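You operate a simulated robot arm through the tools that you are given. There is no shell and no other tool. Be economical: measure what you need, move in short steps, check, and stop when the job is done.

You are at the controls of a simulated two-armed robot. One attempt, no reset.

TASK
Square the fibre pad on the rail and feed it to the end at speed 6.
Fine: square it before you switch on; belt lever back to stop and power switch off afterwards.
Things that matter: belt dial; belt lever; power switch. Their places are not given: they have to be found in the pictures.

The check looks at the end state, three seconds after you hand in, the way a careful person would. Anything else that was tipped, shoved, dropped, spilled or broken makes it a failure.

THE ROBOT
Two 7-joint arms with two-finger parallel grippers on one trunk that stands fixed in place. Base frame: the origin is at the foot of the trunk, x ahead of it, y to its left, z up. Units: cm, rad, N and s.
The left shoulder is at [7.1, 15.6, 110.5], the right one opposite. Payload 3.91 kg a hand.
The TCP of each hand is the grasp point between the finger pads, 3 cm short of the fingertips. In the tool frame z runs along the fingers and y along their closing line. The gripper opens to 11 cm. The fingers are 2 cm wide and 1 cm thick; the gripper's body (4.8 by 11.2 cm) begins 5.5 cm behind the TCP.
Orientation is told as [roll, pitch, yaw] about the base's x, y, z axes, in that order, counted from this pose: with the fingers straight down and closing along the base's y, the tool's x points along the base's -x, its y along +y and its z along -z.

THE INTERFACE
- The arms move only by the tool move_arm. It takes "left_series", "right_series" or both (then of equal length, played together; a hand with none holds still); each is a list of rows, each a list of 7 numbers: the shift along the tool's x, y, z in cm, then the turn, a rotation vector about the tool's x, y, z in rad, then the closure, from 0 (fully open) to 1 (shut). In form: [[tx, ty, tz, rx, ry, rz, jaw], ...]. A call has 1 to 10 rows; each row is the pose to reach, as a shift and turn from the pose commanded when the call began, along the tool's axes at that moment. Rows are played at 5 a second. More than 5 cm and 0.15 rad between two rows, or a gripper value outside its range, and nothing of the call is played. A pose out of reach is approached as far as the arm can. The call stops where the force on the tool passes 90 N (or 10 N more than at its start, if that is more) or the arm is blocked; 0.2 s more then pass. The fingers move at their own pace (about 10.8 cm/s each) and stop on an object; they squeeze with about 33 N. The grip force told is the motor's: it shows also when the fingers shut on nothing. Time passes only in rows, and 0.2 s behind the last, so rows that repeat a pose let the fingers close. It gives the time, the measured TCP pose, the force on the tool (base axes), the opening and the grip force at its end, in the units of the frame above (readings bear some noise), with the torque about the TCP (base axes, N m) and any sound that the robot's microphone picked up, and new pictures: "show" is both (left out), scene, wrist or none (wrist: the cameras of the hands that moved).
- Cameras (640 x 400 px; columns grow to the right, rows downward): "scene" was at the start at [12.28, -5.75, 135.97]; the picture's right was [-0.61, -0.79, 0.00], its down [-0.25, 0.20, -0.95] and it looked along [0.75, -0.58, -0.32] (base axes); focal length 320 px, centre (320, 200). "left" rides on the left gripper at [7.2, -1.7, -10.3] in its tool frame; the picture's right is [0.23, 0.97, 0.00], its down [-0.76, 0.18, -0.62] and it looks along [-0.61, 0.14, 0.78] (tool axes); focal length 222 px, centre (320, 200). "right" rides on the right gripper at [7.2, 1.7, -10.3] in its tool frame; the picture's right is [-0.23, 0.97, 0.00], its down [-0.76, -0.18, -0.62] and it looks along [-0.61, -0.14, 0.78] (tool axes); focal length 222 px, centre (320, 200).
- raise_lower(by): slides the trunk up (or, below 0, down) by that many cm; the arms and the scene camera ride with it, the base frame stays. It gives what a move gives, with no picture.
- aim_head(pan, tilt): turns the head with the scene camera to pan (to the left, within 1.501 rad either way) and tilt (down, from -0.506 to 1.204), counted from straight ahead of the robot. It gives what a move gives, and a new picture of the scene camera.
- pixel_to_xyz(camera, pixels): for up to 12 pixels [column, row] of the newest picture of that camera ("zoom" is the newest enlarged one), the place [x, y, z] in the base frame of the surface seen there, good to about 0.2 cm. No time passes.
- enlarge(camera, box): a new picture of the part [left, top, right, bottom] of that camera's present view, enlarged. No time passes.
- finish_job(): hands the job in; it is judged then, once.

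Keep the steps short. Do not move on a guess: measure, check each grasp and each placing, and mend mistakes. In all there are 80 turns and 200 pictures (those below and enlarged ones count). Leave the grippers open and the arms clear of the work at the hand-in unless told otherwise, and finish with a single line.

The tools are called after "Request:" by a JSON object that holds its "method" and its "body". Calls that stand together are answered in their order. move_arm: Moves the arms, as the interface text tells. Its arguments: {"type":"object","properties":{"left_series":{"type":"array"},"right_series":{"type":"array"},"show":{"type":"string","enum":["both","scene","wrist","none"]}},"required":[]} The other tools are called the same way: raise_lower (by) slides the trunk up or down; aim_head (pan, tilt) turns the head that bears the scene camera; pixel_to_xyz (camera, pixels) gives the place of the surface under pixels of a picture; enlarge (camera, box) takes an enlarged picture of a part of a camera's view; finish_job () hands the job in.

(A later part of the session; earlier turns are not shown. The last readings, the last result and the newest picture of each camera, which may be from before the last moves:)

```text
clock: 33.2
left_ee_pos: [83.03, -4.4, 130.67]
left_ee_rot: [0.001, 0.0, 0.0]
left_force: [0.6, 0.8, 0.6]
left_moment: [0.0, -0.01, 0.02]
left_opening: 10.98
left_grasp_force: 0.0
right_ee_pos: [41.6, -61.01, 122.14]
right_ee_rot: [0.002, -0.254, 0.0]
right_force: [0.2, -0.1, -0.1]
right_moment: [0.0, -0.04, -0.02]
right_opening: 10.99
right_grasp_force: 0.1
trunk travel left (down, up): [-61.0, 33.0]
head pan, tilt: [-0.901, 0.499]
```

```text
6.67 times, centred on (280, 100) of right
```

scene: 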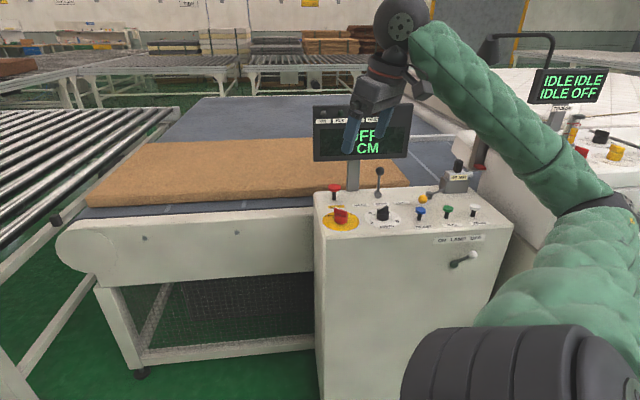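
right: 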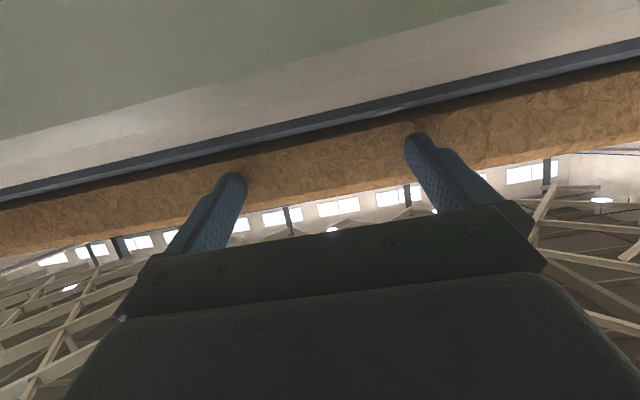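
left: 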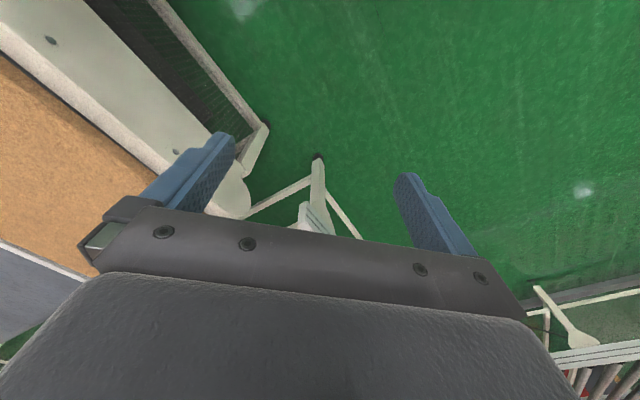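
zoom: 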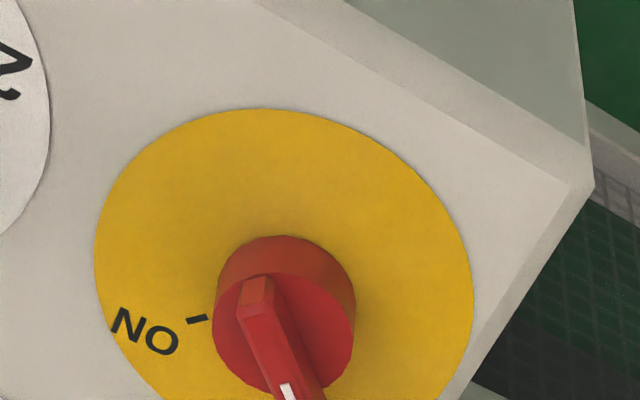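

Now measure ticks and ridges with properly framed zooms.

Request:
{"method": "enlarge", "body": {"camera": "right", "box": [160, 44, 256, 104]}}

Request:
{"method": "pixel_to_xyz", "body": {"camera": "zoom", "pixels": [[207, 135], [419, 243], [360, 343], [285, 315], [358, 316], [200, 310], [64, 140], [525, 330], [200, -7], [385, 45], [160, 300]]}}

Request:
{"method": "enlarge", "body": {"camera": "right", "box": [232, 82, 328, 142]}}

Request:
{"method": "pixel_to_xyz", "body": {"camera": "zoom", "pixels": [[197, 240], [290, 310], [258, 210], [310, 345], [95, 180], [472, 180], [300, 28], [300, 60], [340, 340]]}}

```text
6.67 times, centred on (208, 74) of right
```

zoom: 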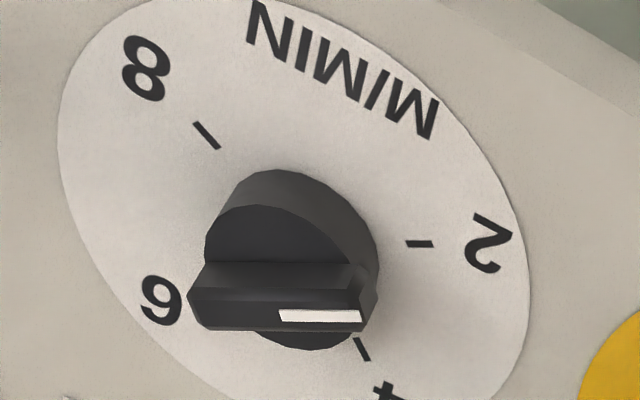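

```text
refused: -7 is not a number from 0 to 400
```

```text
6.67 times, centred on (280, 112) of right
```

zoom: 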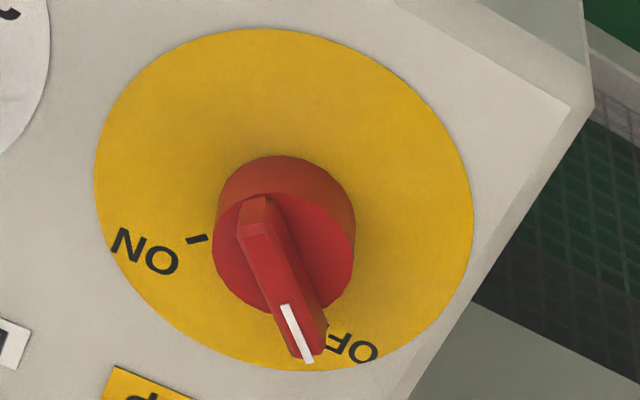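

```text
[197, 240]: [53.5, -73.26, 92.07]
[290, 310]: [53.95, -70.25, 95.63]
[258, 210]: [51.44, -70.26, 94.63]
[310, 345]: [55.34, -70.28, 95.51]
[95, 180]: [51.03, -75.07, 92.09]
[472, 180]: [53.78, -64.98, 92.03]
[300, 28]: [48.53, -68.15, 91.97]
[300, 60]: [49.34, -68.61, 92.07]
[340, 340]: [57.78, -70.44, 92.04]
```

Request:
{"method": "enlarge", "body": {"camera": "right", "box": [160, 44, 256, 104]}}

Request:
{"method": "pixel_to_xyz", "body": {"camera": "zoom", "pixels": [[207, 135], [419, 243], [361, 348], [285, 316], [358, 317], [200, 310], [60, 140], [526, 330], [145, 70], [490, 243], [160, 300], [275, 265]]}}

```text
6.67 times, centred on (208, 74) of right
```

zoom: 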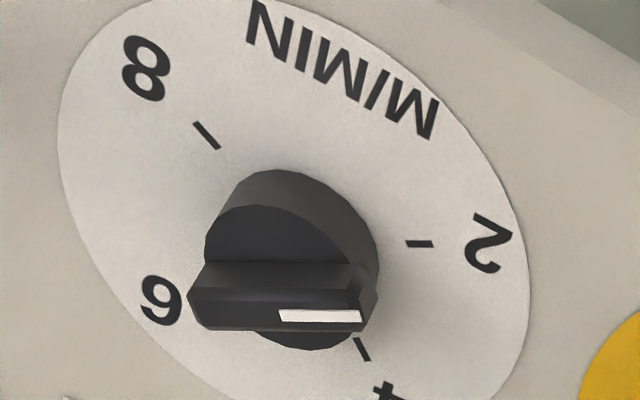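

```text
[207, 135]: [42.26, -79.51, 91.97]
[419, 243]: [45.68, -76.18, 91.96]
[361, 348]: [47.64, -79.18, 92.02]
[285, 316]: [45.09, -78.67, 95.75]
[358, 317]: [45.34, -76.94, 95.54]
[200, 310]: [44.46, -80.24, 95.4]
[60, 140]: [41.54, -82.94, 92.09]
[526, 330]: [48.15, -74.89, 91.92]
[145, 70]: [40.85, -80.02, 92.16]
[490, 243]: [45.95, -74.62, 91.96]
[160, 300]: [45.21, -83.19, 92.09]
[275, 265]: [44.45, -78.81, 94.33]
```

Dial: centre (44.9,-78.8); ticks 2 at 74°, 4 at −6°, 6 at ≈−86°, 8 at −166°; pointer is about at 2. Switch ridge points +x (OFF), ON is −y. Move the right hand over the dial with closing line across the ridge.

Request:
{"method": "move_arm", "body": {"right_series": [[-0.07, -1.78, 1.05, -0.0171, 0.0215, -0.1337, 0], [-0.14, -3.56, 2.1, -0.0341, 0.0429, -0.2674, 0], [-0.2, -5.34, 3.15, -0.0512, 0.0644, -0.401, 0], [-0.27, -7.12, 4.2, -0.0683, 0.0858, -0.5347, 0], [-0.34, -8.9, 5.25, -0.0854, 0.1073, -0.6684, 0], [-0.41, -10.68, 6.3, -0.1024, 0.1287, -0.8021, 0], [-0.48, -12.46, 7.35, -0.1195, 0.1502, -0.9358, 0], [-0.54, -14.24, 8.4, -0.1366, 0.1716, -1.0694, 0], [-0.61, -16.02, 9.45, -0.1536, 0.1931, -1.2031, 0], [-0.68, -17.8, 10.51, -0.1707, 0.2145, -1.3368, 0]]}}

```text
clock: 35.4
left_ee_pos: [83.04, -4.58, 130.73]
left_ee_rot: [-0.002, -0.001, 0.0]
left_force: [-0.6, 0.2, -0.5]
left_moment: [-0.03, 0.0, 0.0]
left_opening: 10.99
left_grasp_force: 0.2
right_ee_pos: [44.96, -78.76, 111.93]
right_ee_rot: [0.002, 0.001, 1.35]
right_force: [0.0, 0.4, -0.2]
right_moment: [0.0, 0.02, 0.0]
right_opening: 10.96
right_grasp_force: 0.0
trunk travel left (down, up): [-61.0, 33.0]
head pan, tilt: [-0.901, 0.499]
```

scene: 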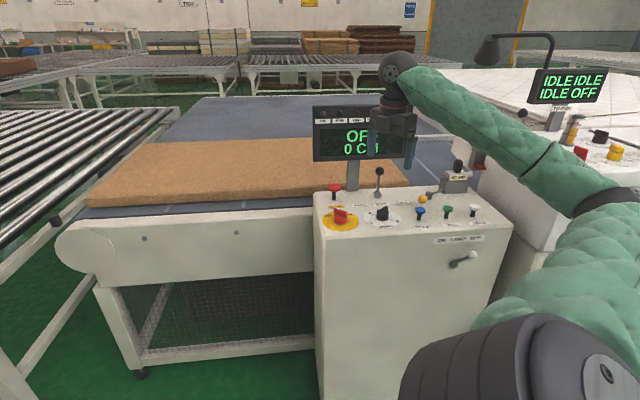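
right: 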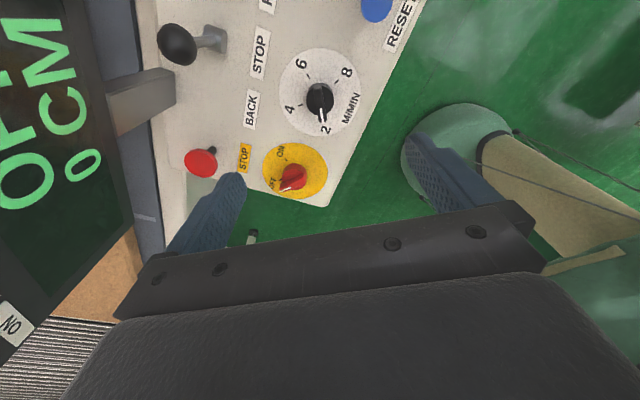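

Good overhead view. Enlarge and measure the pointer precisely.

Request:
{"method": "enlarge", "body": {"camera": "right", "box": [272, 42, 368, 142]}}

```text
4.00 times, centred on (320, 92) of right
```

zoom: 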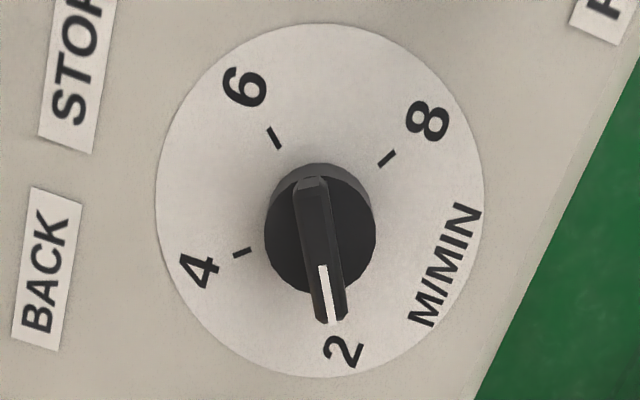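

Request:
{"method": "pixel_to_xyz", "body": {"camera": "zoom", "pixels": [[243, 252], [274, 138], [386, 158], [320, 265], [332, 322], [312, 183], [328, 300], [316, 230], [158, 200], [483, 200], [320, 24], [320, 377]]}}

```text
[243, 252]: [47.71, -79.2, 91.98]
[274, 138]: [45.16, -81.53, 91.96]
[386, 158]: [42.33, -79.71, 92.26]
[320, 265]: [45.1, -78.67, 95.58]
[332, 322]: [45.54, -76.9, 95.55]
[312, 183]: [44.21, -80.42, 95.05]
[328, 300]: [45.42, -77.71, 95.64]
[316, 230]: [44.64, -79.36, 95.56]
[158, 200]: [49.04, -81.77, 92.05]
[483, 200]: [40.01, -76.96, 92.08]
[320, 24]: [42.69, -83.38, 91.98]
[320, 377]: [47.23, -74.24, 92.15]
```

Pointer ≈71° (at 2). Lower onto the dial: tips at z≈94.6 (ridge 94.3–95.7), jaws partly closed.

Request:
{"method": "move_arm", "body": {"right_series": [[0, 0, 3.5, 0, 0, 0.05, 0.5], [0, 0, 7, 0, 0, 0.1, 0.6], [0, 0, 10.5, 0, 0, 0.1, 0.6], [0, 0, 13, 0, 0, 0.1, 0.6], [0, 0, 14.4, 0, 0, 0.1, 0.6]]}}

Request:
{"method": "enlarge", "body": {"camera": "right", "box": [200, 60, 440, 210]}}

Request:
{"method": "enlarge", "body": {"camera": "scene", "box": [310, 150, 470, 250]}}

```text
clock: 36.6
left_ee_pos: [83.0, -4.51, 130.76]
left_ee_rot: [0.001, -0.001, 0.001]
left_force: [-1.0, -0.1, 0.3]
left_moment: [-0.01, -0.01, 0.02]
left_opening: 11.0
left_grasp_force: 0.1
right_ee_pos: [45.08, -78.58, 97.75]
right_ee_rot: [0.002, -0.002, 1.248]
right_force: [0.8, 0.4, 0.1]
right_moment: [0.01, -0.03, -0.02]
right_opening: 4.4
right_grasp_force: 0.1
trunk travel left (down, up): [-61.0, 33.0]
head pan, tilt: [-0.901, 0.499]
```

scene: 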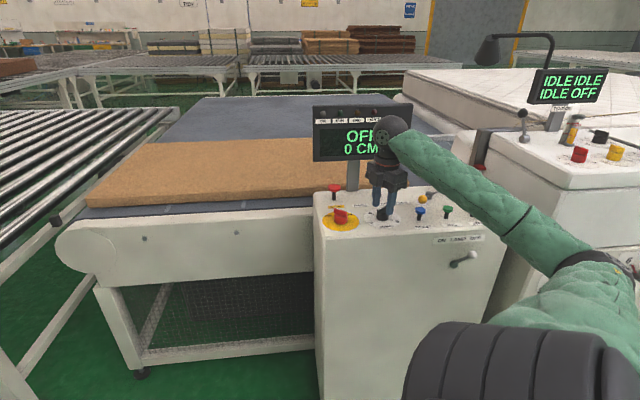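
right: 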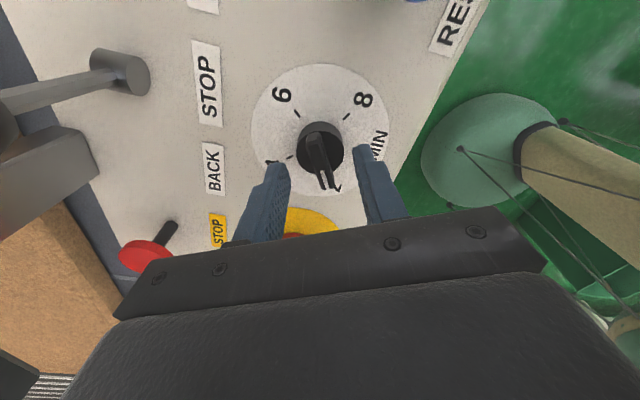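

```text
2.67 times, centred on (320, 135) of right
```

zoom: 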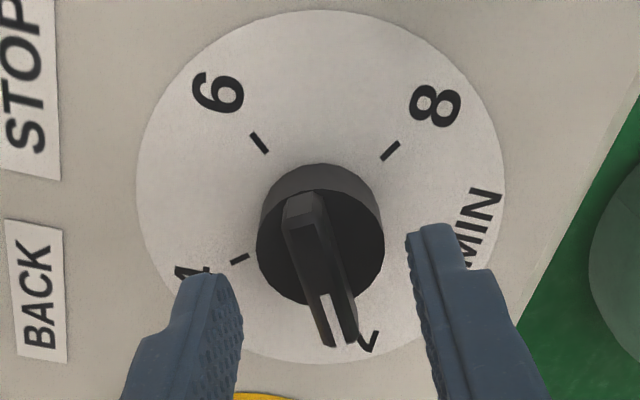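

```text
4.00 times, centred on (390, 200) of scene
```

zoom: 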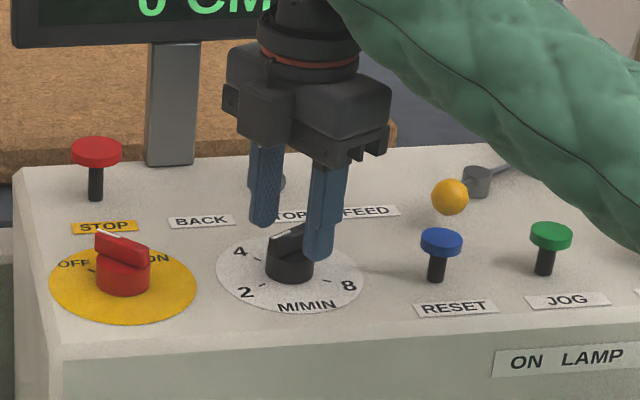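

Fingers straddle the ridge. Close gently on it.

Request:
{"method": "move_arm", "body": {"right_series": [[0, 0, 0.15, 0, 0, 0, 0.6], [0, 0, 0.15, 0, 0, 0, 0.8], [0, 0, 0.15, 0, 0, 0, 1], [0, 0, 0.15, 0, 0, 0, 1]], "show": "wrist"}}

Request:
{"method": "enlarge", "body": {"camera": "right", "box": [240, 60, 400, 210]}}

```text
clock: 37.6
left_ee_pos: [83.09, -4.36, 130.62]
left_ee_rot: [0.001, 0.0, 0.001]
left_force: [0.4, -0.7, -0.2]
left_moment: [-0.03, 0.02, 0.02]
left_opening: 10.99
left_grasp_force: 0.0
right_ee_pos: [45.03, -78.67, 97.59]
right_ee_rot: [0.0, -0.002, 1.249]
right_force: [-3.9, 5.6, -3.6]
right_moment: [-0.3, 0.15, 0.0]
right_opening: 1.01
right_grasp_force: 45.2
trunk travel left (down, up): [-61.0, 33.0]
head pan, tilt: [-0.901, 0.499]
```

right: 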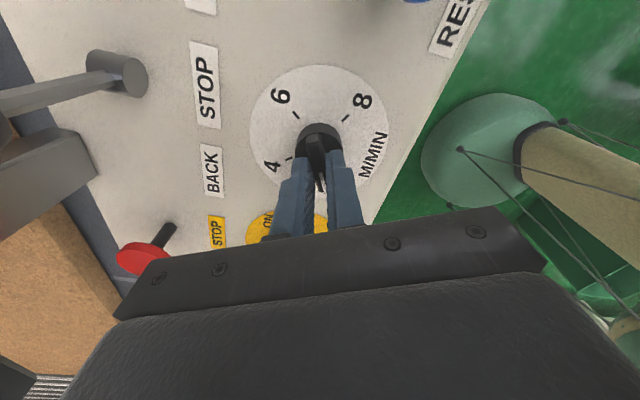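

```text
2.67 times, centred on (320, 135) of right
```

zoom: 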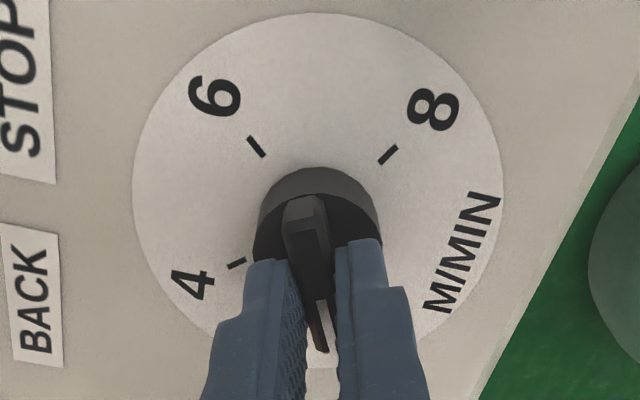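

Grasped (1.0 cm). Turn clockwise 1.45 rad first.

Request:
{"method": "move_arm", "body": {"right_series": [[0, 0, 0, 0, 0, 0.145, 1], [0, 0, 0, 0, 0, 0.29, 1], [0, 0, 0, 0, 0, 0.435, 1], [0, 0, 0, 0, 0, 0.58, 1], [0, 0, 0, 0, 0, 0.725, 1], [0, 0, 0, 0, 0, 0.87, 1], [0, 0, 0, 0, 0, 1.015, 1], [0, 0, 0, 0, 0, 1.16, 1], [0, 0, 0, 0, 0, 1.305, 1], [0, 0, 0, 0, 0, 1.45, 1]]}}

Request:
{"method": "enlarge", "body": {"camera": "right", "box": [240, 60, 400, 210]}}

```text
clock: 39.8
left_ee_pos: [83.14, -4.73, 130.74]
left_ee_rot: [0.0, 0.0, -0.001]
left_force: [0.1, -0.8, 0.2]
left_moment: [-0.02, 0.01, 0.0]
left_opening: 10.99
left_grasp_force: 0.1
right_ee_pos: [44.98, -78.87, 97.41]
right_ee_rot: [-0.001, -0.001, -0.205]
right_force: [27.5, -37.4, 26.7]
right_moment: [-1.19, -0.73, 0.08]
right_opening: 0.98
right_grasp_force: 44.6
trunk travel left (down, up): [-61.0, 33.0]
head pan, tilt: [-0.901, 0.499]
```

scene: 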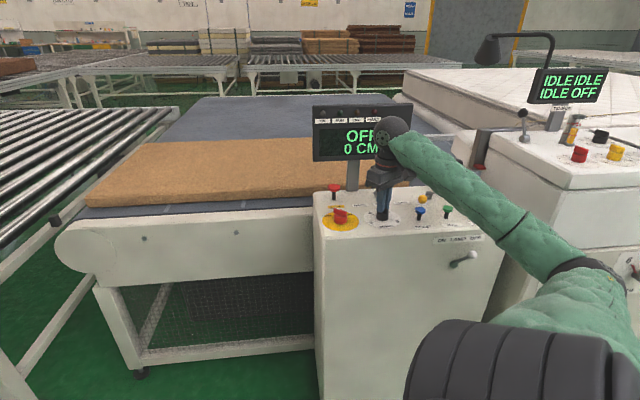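
right: 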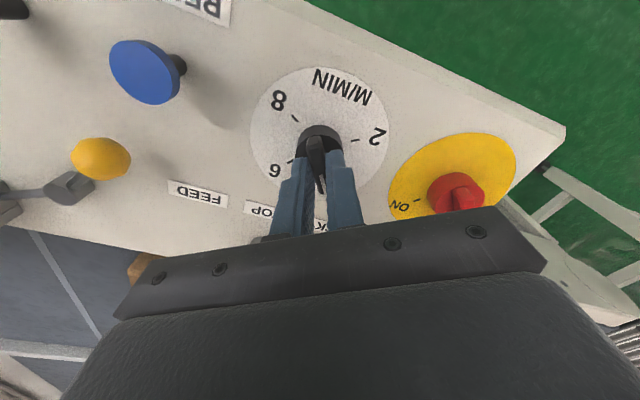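

```text
2.67 times, centred on (320, 135) of right
```

zoom: 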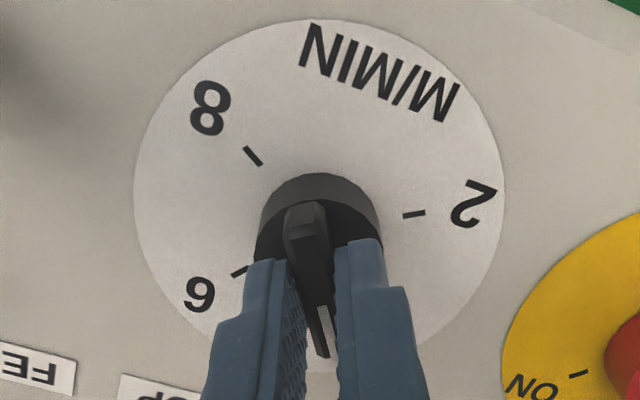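

Turned to ≈4 but side force built up (53 N). Release, let it settle, shift onto the knob axis and regrasp.

Request:
{"method": "move_arm", "body": {"right_series": [[0, 0, 0, 0, 0, 0, 0.8], [0, 0, 0, 0, 0, 0, 0.75], [0.06, -0.2, -0.1, 0, 0, 0, 0.75], [0.06, -0.2, -0.1, 0, 0, 0, 0.75]], "show": "wrist"}}

Request:
{"method": "enlarge", "body": {"camera": "right", "box": [240, 60, 400, 210]}}

```text
clock: 40.8
left_ee_pos: [83.04, -4.46, 130.69]
left_ee_rot: [-0.002, 0.0, 0.0]
left_force: [0.8, 0.3, 0.3]
left_moment: [0.02, -0.02, -0.01]
left_opening: 10.98
left_grasp_force: 0.1
right_ee_pos: [44.89, -78.84, 97.54]
right_ee_rot: [0.001, 0.002, -0.202]
right_force: [-0.4, 0.1, -0.4]
right_moment: [0.01, 0.01, 0.04]
right_opening: 2.74
right_grasp_force: 0.0
trunk travel left (down, up): [-61.0, 33.0]
head pan, tilt: [-0.901, 0.499]
```

right: 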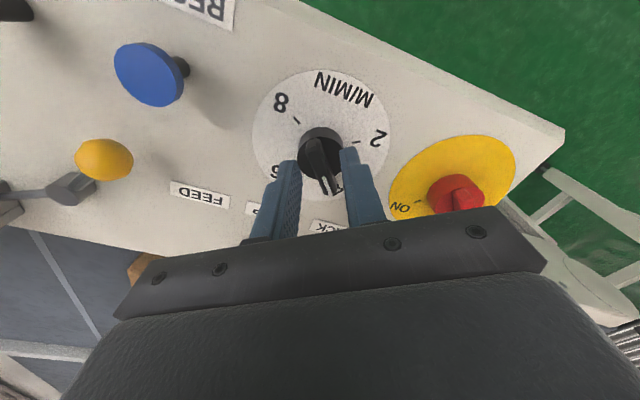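

```text
2.67 times, centred on (320, 135) of right
```

zoom: 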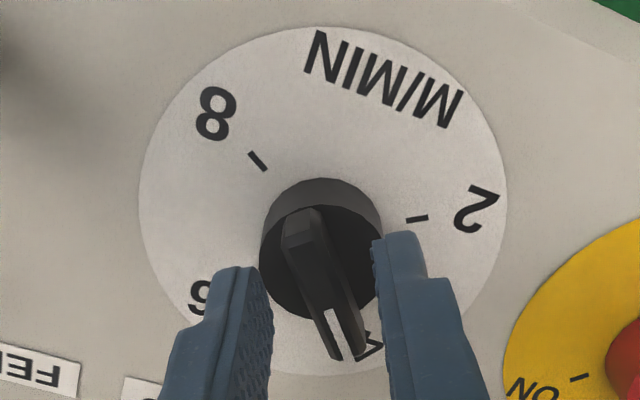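

Request:
{"method": "pixel_to_xyz", "body": {"camera": "zoom", "pixels": [[417, 218], [257, 160], [303, 215], [310, 240], [332, 320], [345, 350], [330, 310], [355, 325]]}}

```text
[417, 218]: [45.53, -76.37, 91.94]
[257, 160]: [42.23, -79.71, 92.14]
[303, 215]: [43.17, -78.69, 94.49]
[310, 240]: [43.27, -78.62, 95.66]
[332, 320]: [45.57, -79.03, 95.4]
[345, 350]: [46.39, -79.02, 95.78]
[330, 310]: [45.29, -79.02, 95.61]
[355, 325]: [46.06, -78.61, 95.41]
```

Pointer now at ≈−6° (4). Regrasp and turn the remaining ~80° to 6.

Request:
{"method": "move_arm", "body": {"right_series": [[0, 0, 0, 0, 0, 0, 0.9], [0, 0, 0, 0, 0, 0, 1], [0, 0, 0, 0, 0, 0.14, 1], [0, 0, 0, 0, 0, 0.28, 1], [0, 0, 0, 0, 0, 0.42, 1], [0, 0, 0, 0, 0, 0.56, 1], [0, 0, 0, 0, 0, 0.7, 1], [0, 0, 0, 0, 0, 0.84, 1]], "show": "none"}}

Request:
{"method": "move_arm", "body": {"right_series": [[0, 0, 0, 0, 0, 0.13, 1], [0, 0, 0, 0, 0, 0.26, 1], [0, 0, 0, 0, 0, 0.39, 1], [0, 0, 0, 0, 0, 0.5, 1], [0, 0, 0, 0, 0, 0.5, 0.8], [0, 0, 0, 0, 0, 0.5, 0.7], [0, 0, 0, 0, 0, 0.5, 0.7]], "show": "wrist"}}

Request:
{"method": "enlarge", "body": {"camera": "right", "box": [240, 60, 400, 210]}}

```text
clock: 42.6
left_ee_pos: [83.01, -4.37, 130.67]
left_ee_rot: [0.0, -0.001, 0.001]
left_force: [0.6, -0.1, -0.2]
left_moment: [0.01, -0.03, 0.01]
left_opening: 11.0
left_grasp_force: 0.0
right_ee_pos: [44.94, -78.91, 97.48]
right_ee_rot: [-0.002, 0.004, -1.044]
right_force: [-1.4, 19.7, -14.8]
right_moment: [0.7, 0.05, 0.05]
right_opening: 0.99
right_grasp_force: 45.0
trunk travel left (down, up): [-61.0, 33.0]
head pan, tilt: [-0.901, 0.499]
```

```text
clock: 44.2
left_ee_pos: [83.1, -4.56, 130.68]
left_ee_rot: [0.0, -0.001, 0.001]
left_force: [0.7, -1.3, 0.1]
left_moment: [-0.01, -0.01, 0.01]
left_opening: 10.98
left_grasp_force: 0.0
right_ee_pos: [44.73, -78.95, 97.57]
right_ee_rot: [0.0, 0.002, -1.543]
right_force: [0.5, 0.8, 0.2]
right_moment: [0.0, 0.0, 0.02]
right_opening: 3.3
right_grasp_force: 0.1
trunk travel left (down, up): [-61.0, 33.0]
head pan, tilt: [-0.901, 0.499]
```

right: 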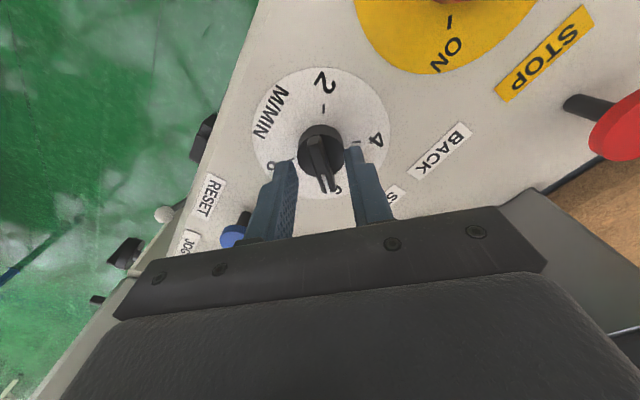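

```text
2.67 times, centred on (320, 135) of right
```

zoom: 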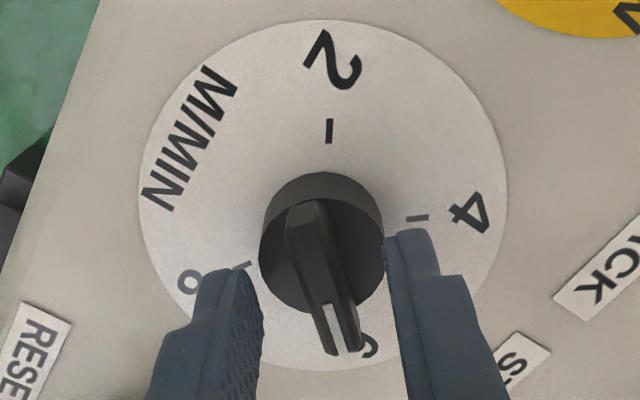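

Lift clear and verify the dial angle.

Request:
{"method": "move_arm", "body": {"right_series": [[0, 0, -3, 0, 0, 0, 0.7], [0, 0, -7, 0, 0, 0, 0.5], [0, 0, -11, 0, 0, 0, 0.4], [0, 0, -14, 0, 0, 0, 0.4]], "show": "wrist"}}

Request:
{"method": "enlarge", "body": {"camera": "right", "box": [270, 40, 370, 140]}}

```text
clock: 45.2
left_ee_pos: [83.08, -4.35, 130.75]
left_ee_rot: [0.001, 0.0, 0.0]
left_force: [0.0, 0.9, -0.6]
left_moment: [0.0, 0.01, -0.03]
left_opening: 10.98
left_grasp_force: 0.0
right_ee_pos: [45.07, -78.78, 111.78]
right_ee_rot: [-0.002, 0.0, -1.541]
right_force: [-0.6, 0.4, 0.6]
right_moment: [-0.05, 0.02, -0.02]
right_opening: 6.62
right_grasp_force: 0.0
trunk travel left (down, up): [-61.0, 33.0]
head pan, tilt: [-0.901, 0.499]
```

right: 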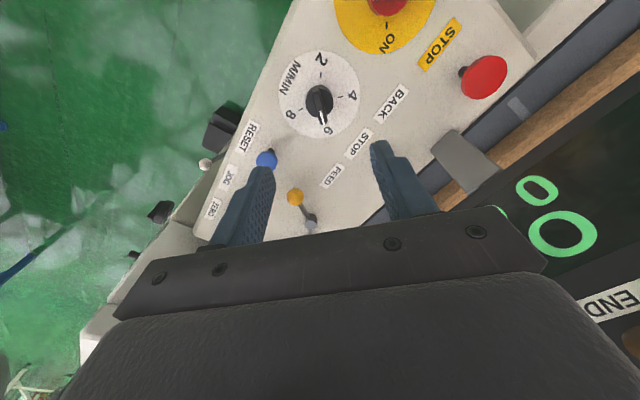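

```text
4.00 times, centred on (320, 90) of right
```

zoom: 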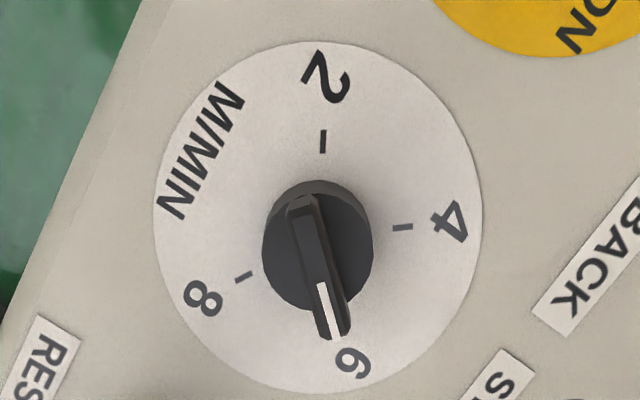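

Request:
{"method": "pixel_to_xyz", "body": {"camera": "zoom", "pixels": [[323, 142], [402, 226], [244, 277], [320, 285], [335, 335], [301, 200], [309, 245], [330, 320], [327, 308]]}}

```text
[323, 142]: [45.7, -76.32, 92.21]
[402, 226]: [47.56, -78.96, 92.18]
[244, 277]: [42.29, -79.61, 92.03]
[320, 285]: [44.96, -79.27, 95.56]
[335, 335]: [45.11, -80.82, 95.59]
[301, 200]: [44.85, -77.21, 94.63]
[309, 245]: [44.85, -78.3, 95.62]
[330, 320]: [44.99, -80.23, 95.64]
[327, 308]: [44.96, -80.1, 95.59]
```

Dial pointer −86°, exactly at the 6 tick. Next the power switch: centre (53.4,-70.3), ridge at 0° (OFF). Move over it, turning the hand to yaw ≈0.

Request:
{"method": "move_arm", "body": {"right_series": [[0.82, 0.86, 0, 0, 0, -0.15, 0.6], [1.65, 1.72, 0, 0, 0, -0.3, 0.6], [2.47, 2.57, 0, 0, 0, -0.45, 0.6], [3.29, 3.43, 0, 0, 0, -0.6, 0.6], [4.12, 4.29, 0, 0, 0, -0.75, 0.6], [4.94, 5.15, 0, 0, 0, -0.9, 0.6], [5.76, 6, 0, 0, 0, -1.05, 0.6], [6.58, 6.86, 0, 0, 0, -1.2, 0.6], [7.41, 7.72, 0, 0, 0, -1.35, 0.6], [8.23, 8.58, 0, 0, 0, -1.5, 0.6]], "show": "wrist"}}

Request:
{"method": "enlarge", "body": {"camera": "right", "box": [270, 40, 370, 140]}}

```text
clock: 47.4
left_ee_pos: [82.95, -4.48, 130.71]
left_ee_rot: [0.001, 0.0, 0.0]
left_force: [0.1, 0.7, -0.6]
left_moment: [0.01, 0.0, -0.03]
left_opening: 11.01
left_grasp_force: 0.1
right_ee_pos: [53.28, -70.31, 111.76]
right_ee_rot: [0.001, 0.002, -0.042]
right_force: [0.6, 1.2, -0.4]
right_moment: [0.04, -0.01, 0.02]
right_opening: 4.41
right_grasp_force: 0.1
trunk travel left (down, up): [-61.0, 33.0]
head pan, tilt: [-0.901, 0.499]
```

right: 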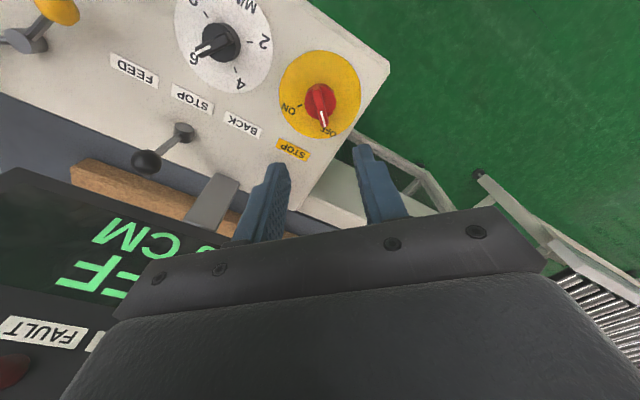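

```text
4.00 times, centred on (320, 90) of right
```

zoom: 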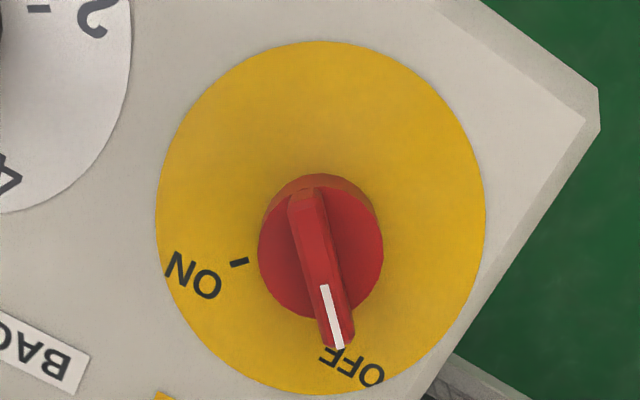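

Request:
{"method": "pixel_to_xyz", "body": {"camera": "zoom", "pixels": [[240, 262], [335, 335], [304, 193], [312, 235], [330, 310], [340, 346]]}}

Request:
{"method": "move_arm", "body": {"right_series": [[0, 0, 4, 0, 0, 0, 0.6], [0, 0, 8, 0, 0, 0, 0.6], [0, 0, 12, 0, 0, 0, 0.6], [0, 0, 14.1, 0, 0, 0, 0.6], [0, 0, 14.1, 0, 0, 0, 0.6]], "show": "wrist"}}

Request:
{"method": "enlarge", "body": {"camera": "right", "box": [240, 60, 400, 210]}}

```text
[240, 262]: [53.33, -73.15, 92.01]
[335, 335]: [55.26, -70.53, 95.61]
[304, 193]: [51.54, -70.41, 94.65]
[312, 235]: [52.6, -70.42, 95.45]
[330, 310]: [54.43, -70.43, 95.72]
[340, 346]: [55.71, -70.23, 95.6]
```

```text
clock: 48.6
left_ee_pos: [83.06, -4.42, 130.77]
left_ee_rot: [-0.001, 0.0, -0.001]
left_force: [0.2, -0.3, -0.9]
left_moment: [0.01, 0.03, 0.0]
left_opening: 11.0
left_grasp_force: 0.1
right_ee_pos: [53.02, -70.56, 97.34]
right_ee_rot: [0.0, 0.003, -0.045]
right_force: [-0.1, 0.0, 0.1]
right_moment: [-0.01, 0.0, 0.0]
right_opening: 4.39
right_grasp_force: 0.1
trunk travel left (down, up): [-61.0, 33.0]
head pan, tilt: [-0.901, 0.499]
```

right: 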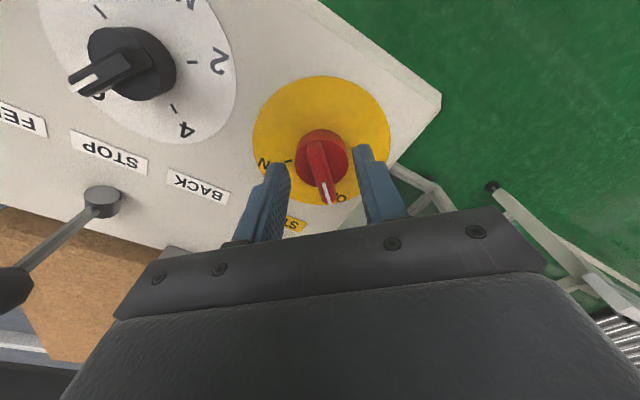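

```text
2.67 times, centred on (320, 135) of right
```

zoom: 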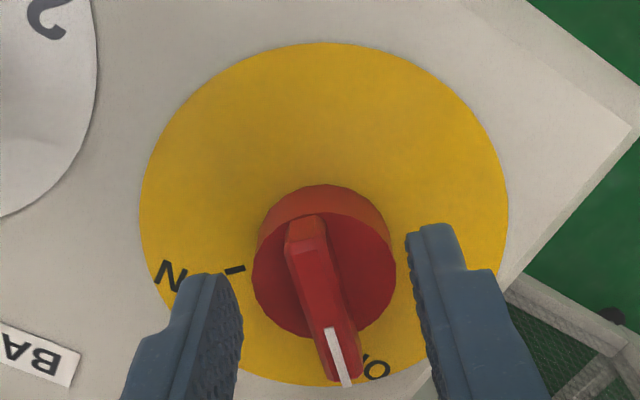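

Centre on the knob, close, and begin turning towards ON.

Request:
{"method": "move_arm", "body": {"right_series": [[-0.35, 0.15, -0.15, 0, 0, 0, 0.6], [-0.35, 0.15, -0.15, 0, 0, 0, 0.8], [-0.35, 0.15, -0.15, 0, 0, 0, 1], [-0.35, 0.15, -0.15, 0, 0, 0, 1]], "show": "none"}}

Request:
{"method": "move_arm", "body": {"right_series": [[0, 0, 0, 0, 0, 0.145, 1], [0, 0, 0, 0, 0, 0.29, 1], [0, 0, 0, 0, 0, 0.435, 1], [0, 0, 0, 0, 0, 0.58, 1], [0, 0, 0, 0, 0, 0.725, 1], [0, 0, 0, 0, 0, 0.87, 1], [0, 0, 0, 0, 0, 1.015, 1], [0, 0, 0, 0, 0, 1.16, 1], [0, 0, 0, 0, 0, 1.305, 1], [0, 0, 0, 0, 0, 1.45, 1]]}}

```text
clock: 49.6
left_ee_pos: [83.08, -4.53, 130.75]
left_ee_rot: [0.0, 0.001, -0.001]
left_force: [0.1, 0.1, -0.1]
left_moment: [0.04, 0.01, 0.02]
left_opening: 10.98
left_grasp_force: 0.1
right_ee_pos: [53.48, -70.37, 97.42]
right_ee_rot: [0.001, 0.0, -0.044]
right_force: [0.4, -10.1, 3.2]
right_moment: [-0.32, 0.09, 0.03]
right_opening: 0.96
right_grasp_force: 44.9
trunk travel left (down, up): [-61.0, 33.0]
head pan, tilt: [-0.901, 0.499]
```

```text
clock: 51.8
left_ee_pos: [82.92, -4.68, 130.77]
left_ee_rot: [0.002, -0.002, 0.0]
left_force: [-0.6, -0.2, -0.2]
left_moment: [0.03, 0.03, -0.02]
left_opening: 10.99
left_grasp_force: 0.0
right_ee_pos: [53.45, -70.39, 97.44]
right_ee_rot: [-0.002, 0.002, -1.496]
right_force: [-31.6, 0.0, -23.9]
right_moment: [0.6, 0.69, -0.06]
right_opening: 0.99
right_grasp_force: 45.6
trunk travel left (down, up): [-61.0, 33.0]
head pan, tilt: [-0.901, 0.499]
```

scene: 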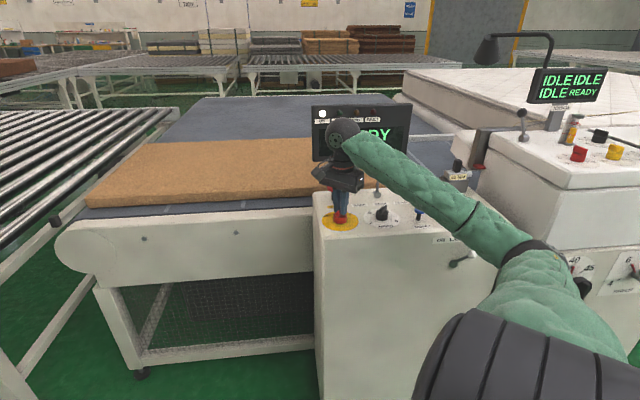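
right: 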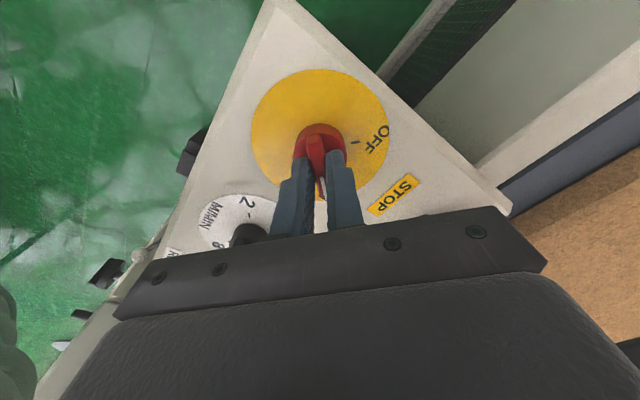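

Display says READY, ON lamp lit. Turn slightly more to seat, release, lift.

Request:
{"method": "move_arm", "body": {"right_series": [[0, 0, 0, 0, 0, 0.1, 1], [0, 0, 0, 0, 0, 0.1, 0.8], [0, 0, 0, 0, 0, 0.1, 0.6], [0, 0, -3, 0, 0, 0.1, 0.6], [0, 0, -7, 0, 0, 0.1, 0.6], [0, 0, -11, 0, 0, 0.1, 0.6], [0, 0, -15, 0, 0, 0.1, 0.6]]}}

Request:
{"method": "enlarge", "body": {"camera": "right", "box": [270, 40, 370, 140]}}

Request:
{"method": "enlarge", "body": {"camera": "scene", "box": [300, 90, 460, 250]}}

```text
clock: 53.4
left_ee_pos: [82.98, -4.38, 130.76]
left_ee_rot: [0.0, -0.001, 0.0]
left_force: [-0.6, 0.5, -1.3]
left_moment: [0.0, -0.03, -0.03]
left_opening: 11.01
left_grasp_force: 0.0
right_ee_pos: [53.6, -70.26, 112.67]
right_ee_rot: [-0.002, 0.003, -1.594]
right_force: [0.2, -0.2, -0.2]
right_moment: [-0.02, 0.02, 0.01]
right_opening: 4.39
right_grasp_force: 0.1
trunk travel left (down, up): [-61.0, 33.0]
head pan, tilt: [-0.901, 0.499]
```

scene: 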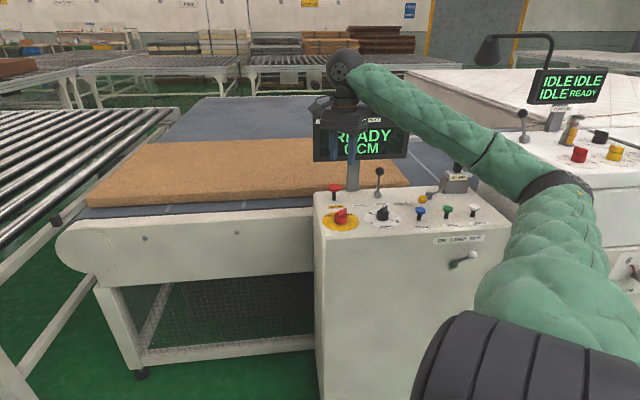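
right: 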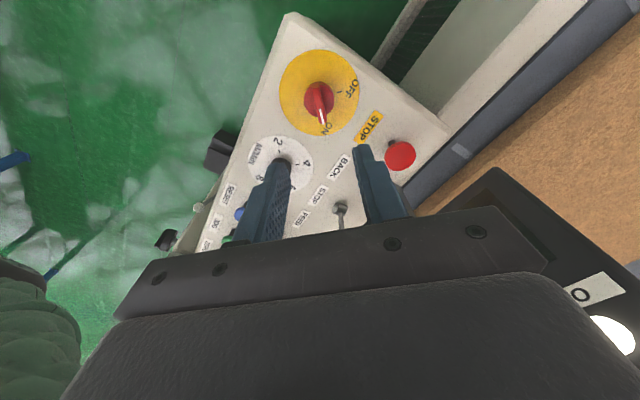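

```text
4.00 times, centred on (320, 90) of right
```

zoom: 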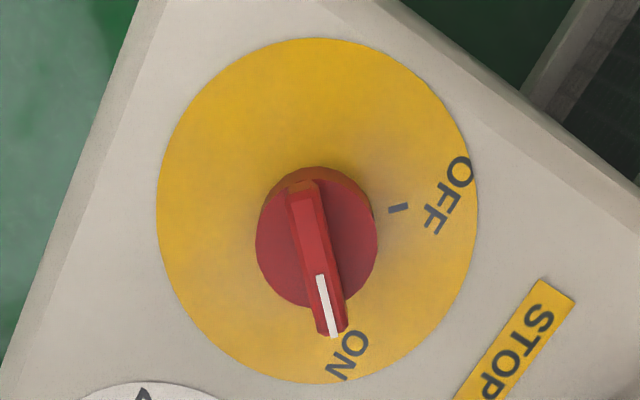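

```text
2.50 times, centred on (380, 170) of scene
```

zoom: 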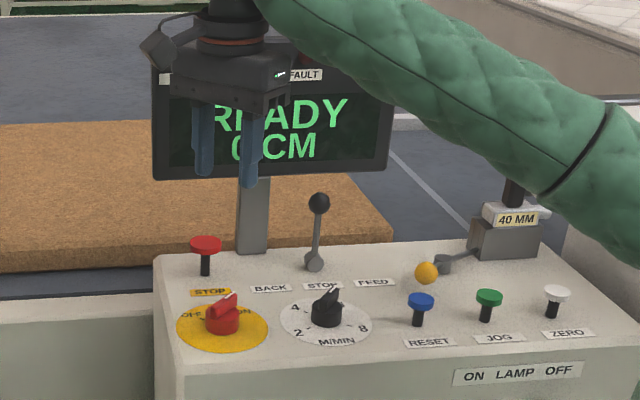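

READY and switch at ON. Now the lever; measure ball, shaft, labels, display.

Request:
{"method": "pixel_to_xyz", "body": {"camera": "scene", "pixels": [[379.5, 170.5], [376.5, 170.5], [382.5, 170.5], [379, 183], [378, 191], [367, 205], [380, 205], [393, 204], [354, 185], [404, 155], [318, 155], [458, 163]]}}

Request:
{"method": "enlarge", "body": {"camera": "scene", "box": [350, 160, 414, 200]}}

```text
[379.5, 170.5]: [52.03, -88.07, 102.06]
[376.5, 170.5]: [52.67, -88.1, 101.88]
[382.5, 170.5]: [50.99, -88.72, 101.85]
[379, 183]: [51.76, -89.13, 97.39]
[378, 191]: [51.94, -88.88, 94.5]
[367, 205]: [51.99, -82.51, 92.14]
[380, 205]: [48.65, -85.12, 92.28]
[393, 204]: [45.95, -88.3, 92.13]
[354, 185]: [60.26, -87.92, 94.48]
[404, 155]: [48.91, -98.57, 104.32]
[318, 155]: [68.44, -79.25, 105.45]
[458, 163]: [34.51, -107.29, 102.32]
```

```text
10.00 times, centred on (382, 180) of scene
```

zoom: 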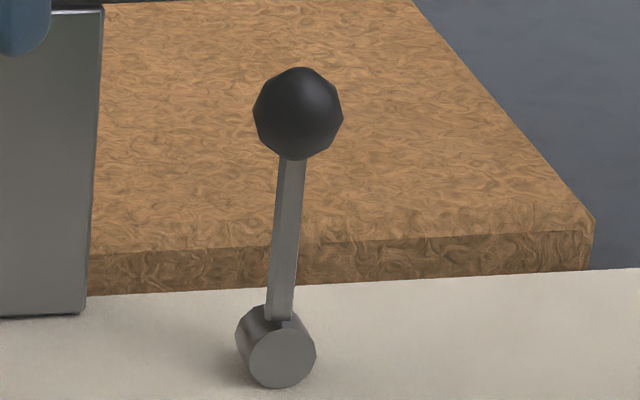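

Ball centre ≈(52.5,-89.1,101.6), 4 cm before the display plane, so approach tilted 40° with fingers straddling along the lever's travel. Move to the approach pose.

Request:
{"method": "move_arm", "body": {"right_series": [[-1.9, -0.56, 0.64, -0.0355, -0.0823, -0.0975, 0.5], [-3.8, -1.12, 1.28, -0.071, -0.1647, -0.195, 0.5], [-5.7, -1.68, 1.91, -0.1065, -0.247, -0.2925, 0.5], [-7.6, -2.24, 2.55, -0.142, -0.3294, -0.39, 0.5], [-9.5, -2.8, 3.19, -0.1774, -0.4117, -0.4876, 0.5], [-11.4, -3.36, 3.83, -0.2129, -0.494, -0.5851, 0.5], [-13.3, -3.92, 4.46, -0.2484, -0.5764, -0.6826, 0.5], [-15.2, -4.48, 5.1, -0.2839, -0.6587, -0.7801, 0.5]]}}

Request:
{"method": "enlarge", "body": {"camera": "scene", "box": [310, 110, 470, 210]}}

```text
clock: 55.2
left_ee_pos: [82.96, -4.47, 130.82]
left_ee_rot: [-0.001, 0.0, 0.0]
left_force: [0.3, -0.1, 0.7]
left_moment: [0.02, 0.0, 0.0]
left_opening: 10.98
left_grasp_force: 0.1
right_ee_pos: [48.81, -85.49, 107.52]
right_ee_rot: [-0.001, -0.698, -0.778]
right_force: [0.1, -0.4, -0.8]
right_moment: [0.0, 0.02, 0.01]
right_opening: 5.48
right_grasp_force: 0.1
trunk travel left (down, up): [-61.0, 33.0]
head pan, tilt: [-0.901, 0.499]
```

scene: 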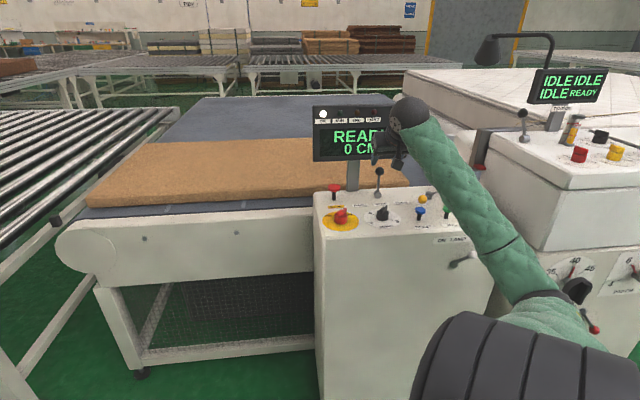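
right: 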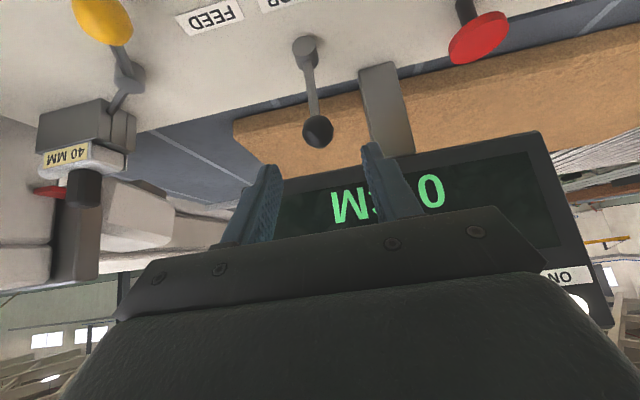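

```text
4.00 times, centred on (390, 160) of scene
```

zoom: 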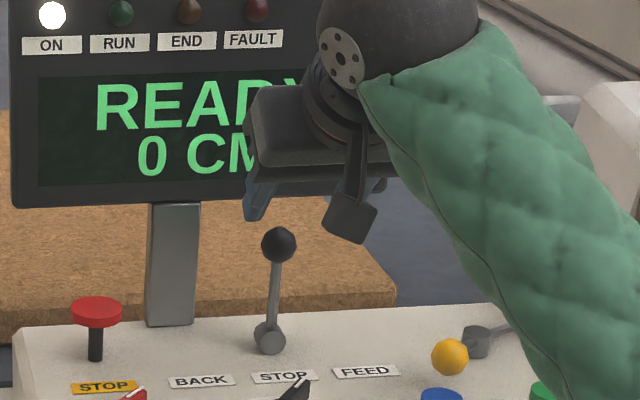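

Lamps are visible. Check forearm clearance above the yellow lever and buttons before lowering.

Request:
{"method": "pixel_to_xyz", "body": {"camera": "scene", "pixels": [[440, 195], [432, 180], [424, 165], [450, 190], [425, 198], [428, 194], [460, 215], [470, 230], [445, 212], [456, 165]]}}

Request:
{"method": "enlarge", "body": {"camera": "right", "box": [180, 20, 440, 220]}}

```text
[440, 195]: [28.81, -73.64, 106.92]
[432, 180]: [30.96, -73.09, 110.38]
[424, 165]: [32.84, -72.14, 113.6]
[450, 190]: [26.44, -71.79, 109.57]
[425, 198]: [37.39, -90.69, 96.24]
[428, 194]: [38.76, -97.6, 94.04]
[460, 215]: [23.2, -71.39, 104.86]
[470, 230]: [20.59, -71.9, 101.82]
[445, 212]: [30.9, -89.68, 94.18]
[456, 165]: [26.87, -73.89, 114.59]
```

```text
2.00 times, centred on (310, 120) of right
```

zoom: 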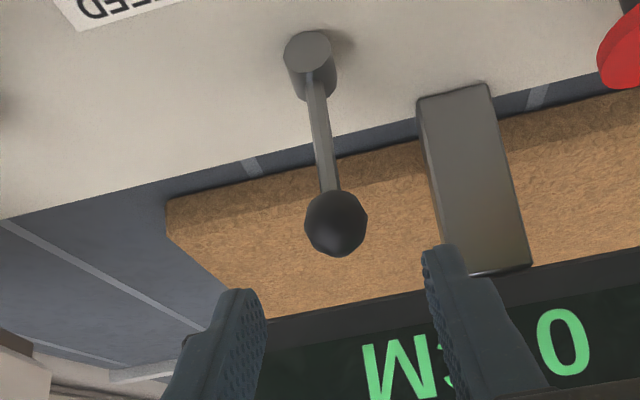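

Clearance is fine. Slide in 7 cm along the tool axis so the fingers straddle the ball.

Request:
{"method": "move_arm", "body": {"right_series": [[0, 0, 2.5, 0, 0, 0, 0.5], [0, 0, 5, 0, 0, 0, 0.5], [0, 0, 7, 0, 0, 0, 0.5]]}}

Request:
{"method": "enlarge", "body": {"camera": "scene", "box": [310, 100, 470, 220]}}

Request:
{"method": "enlarge", "body": {"camera": "right", "box": [180, 60, 440, 220]}}

```text
clock: 56.0
left_ee_pos: [83.0, -4.68, 130.72]
left_ee_rot: [0.0, 0.0, 0.0]
left_force: [0.5, 0.6, -0.4]
left_moment: [0.01, -0.02, -0.03]
left_opening: 11.0
left_grasp_force: 0.1
right_ee_pos: [51.87, -88.62, 102.06]
right_ee_rot: [-0.002, -0.697, -0.78]
right_force: [-0.5, 0.2, 0.3]
right_moment: [0.01, 0.02, 0.01]
right_opening: 5.49
right_grasp_force: 0.0
trunk travel left (down, up): [-61.0, 33.0]
head pan, tilt: [-0.901, 0.499]
```

scene: 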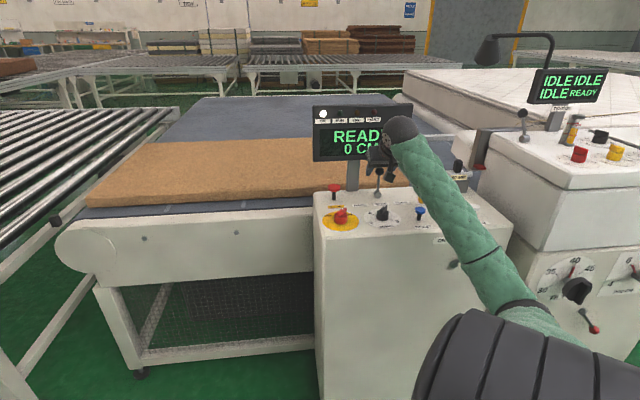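
right: 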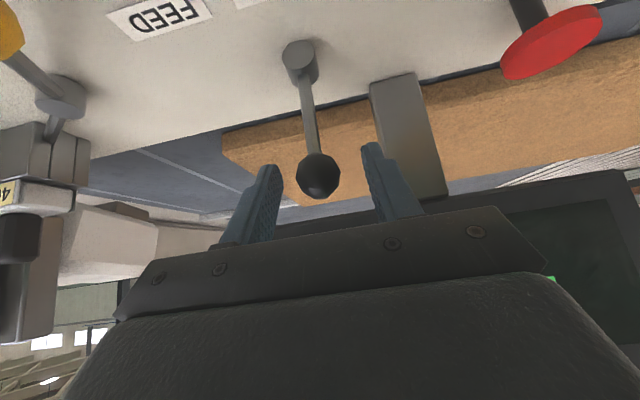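

```text
3.33 times, centred on (390, 160) of scene
```

zoom: 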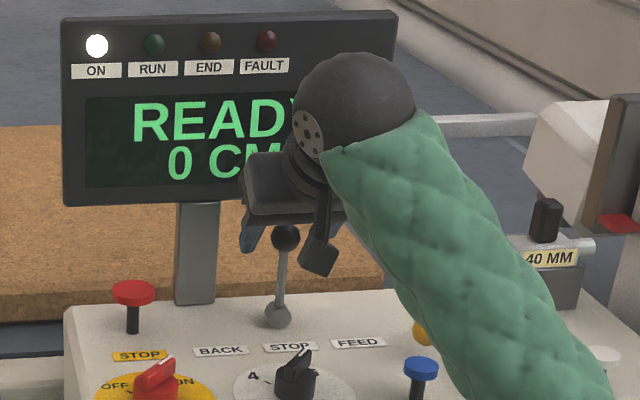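

```text
2.46 times, centred on (310, 140) of right
```

zoom: 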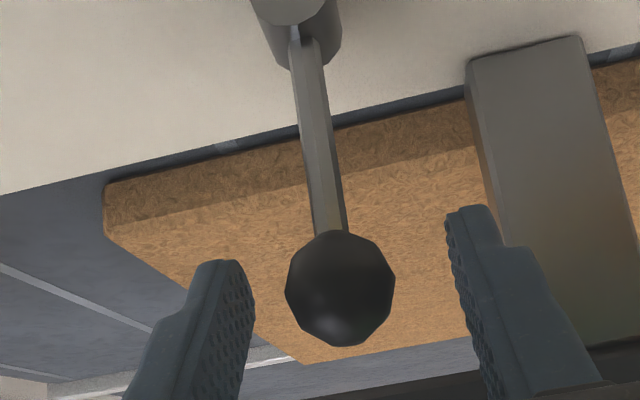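

Check depth: is the ball between the fingers?

Request:
{"method": "pixel_to_xyz", "body": {"camera": "right", "pixels": [[318, 170], [318, 178], [303, 178], [337, 178], [318, 195], [270, 170], [368, 150], [390, 210], [250, 220], [310, 130]]}}

```text
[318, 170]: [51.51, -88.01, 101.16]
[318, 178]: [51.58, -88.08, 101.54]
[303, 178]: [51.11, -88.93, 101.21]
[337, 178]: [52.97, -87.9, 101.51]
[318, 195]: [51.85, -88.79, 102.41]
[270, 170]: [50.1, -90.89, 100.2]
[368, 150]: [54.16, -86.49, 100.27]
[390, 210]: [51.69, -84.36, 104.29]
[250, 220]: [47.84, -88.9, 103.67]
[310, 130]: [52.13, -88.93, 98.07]
```

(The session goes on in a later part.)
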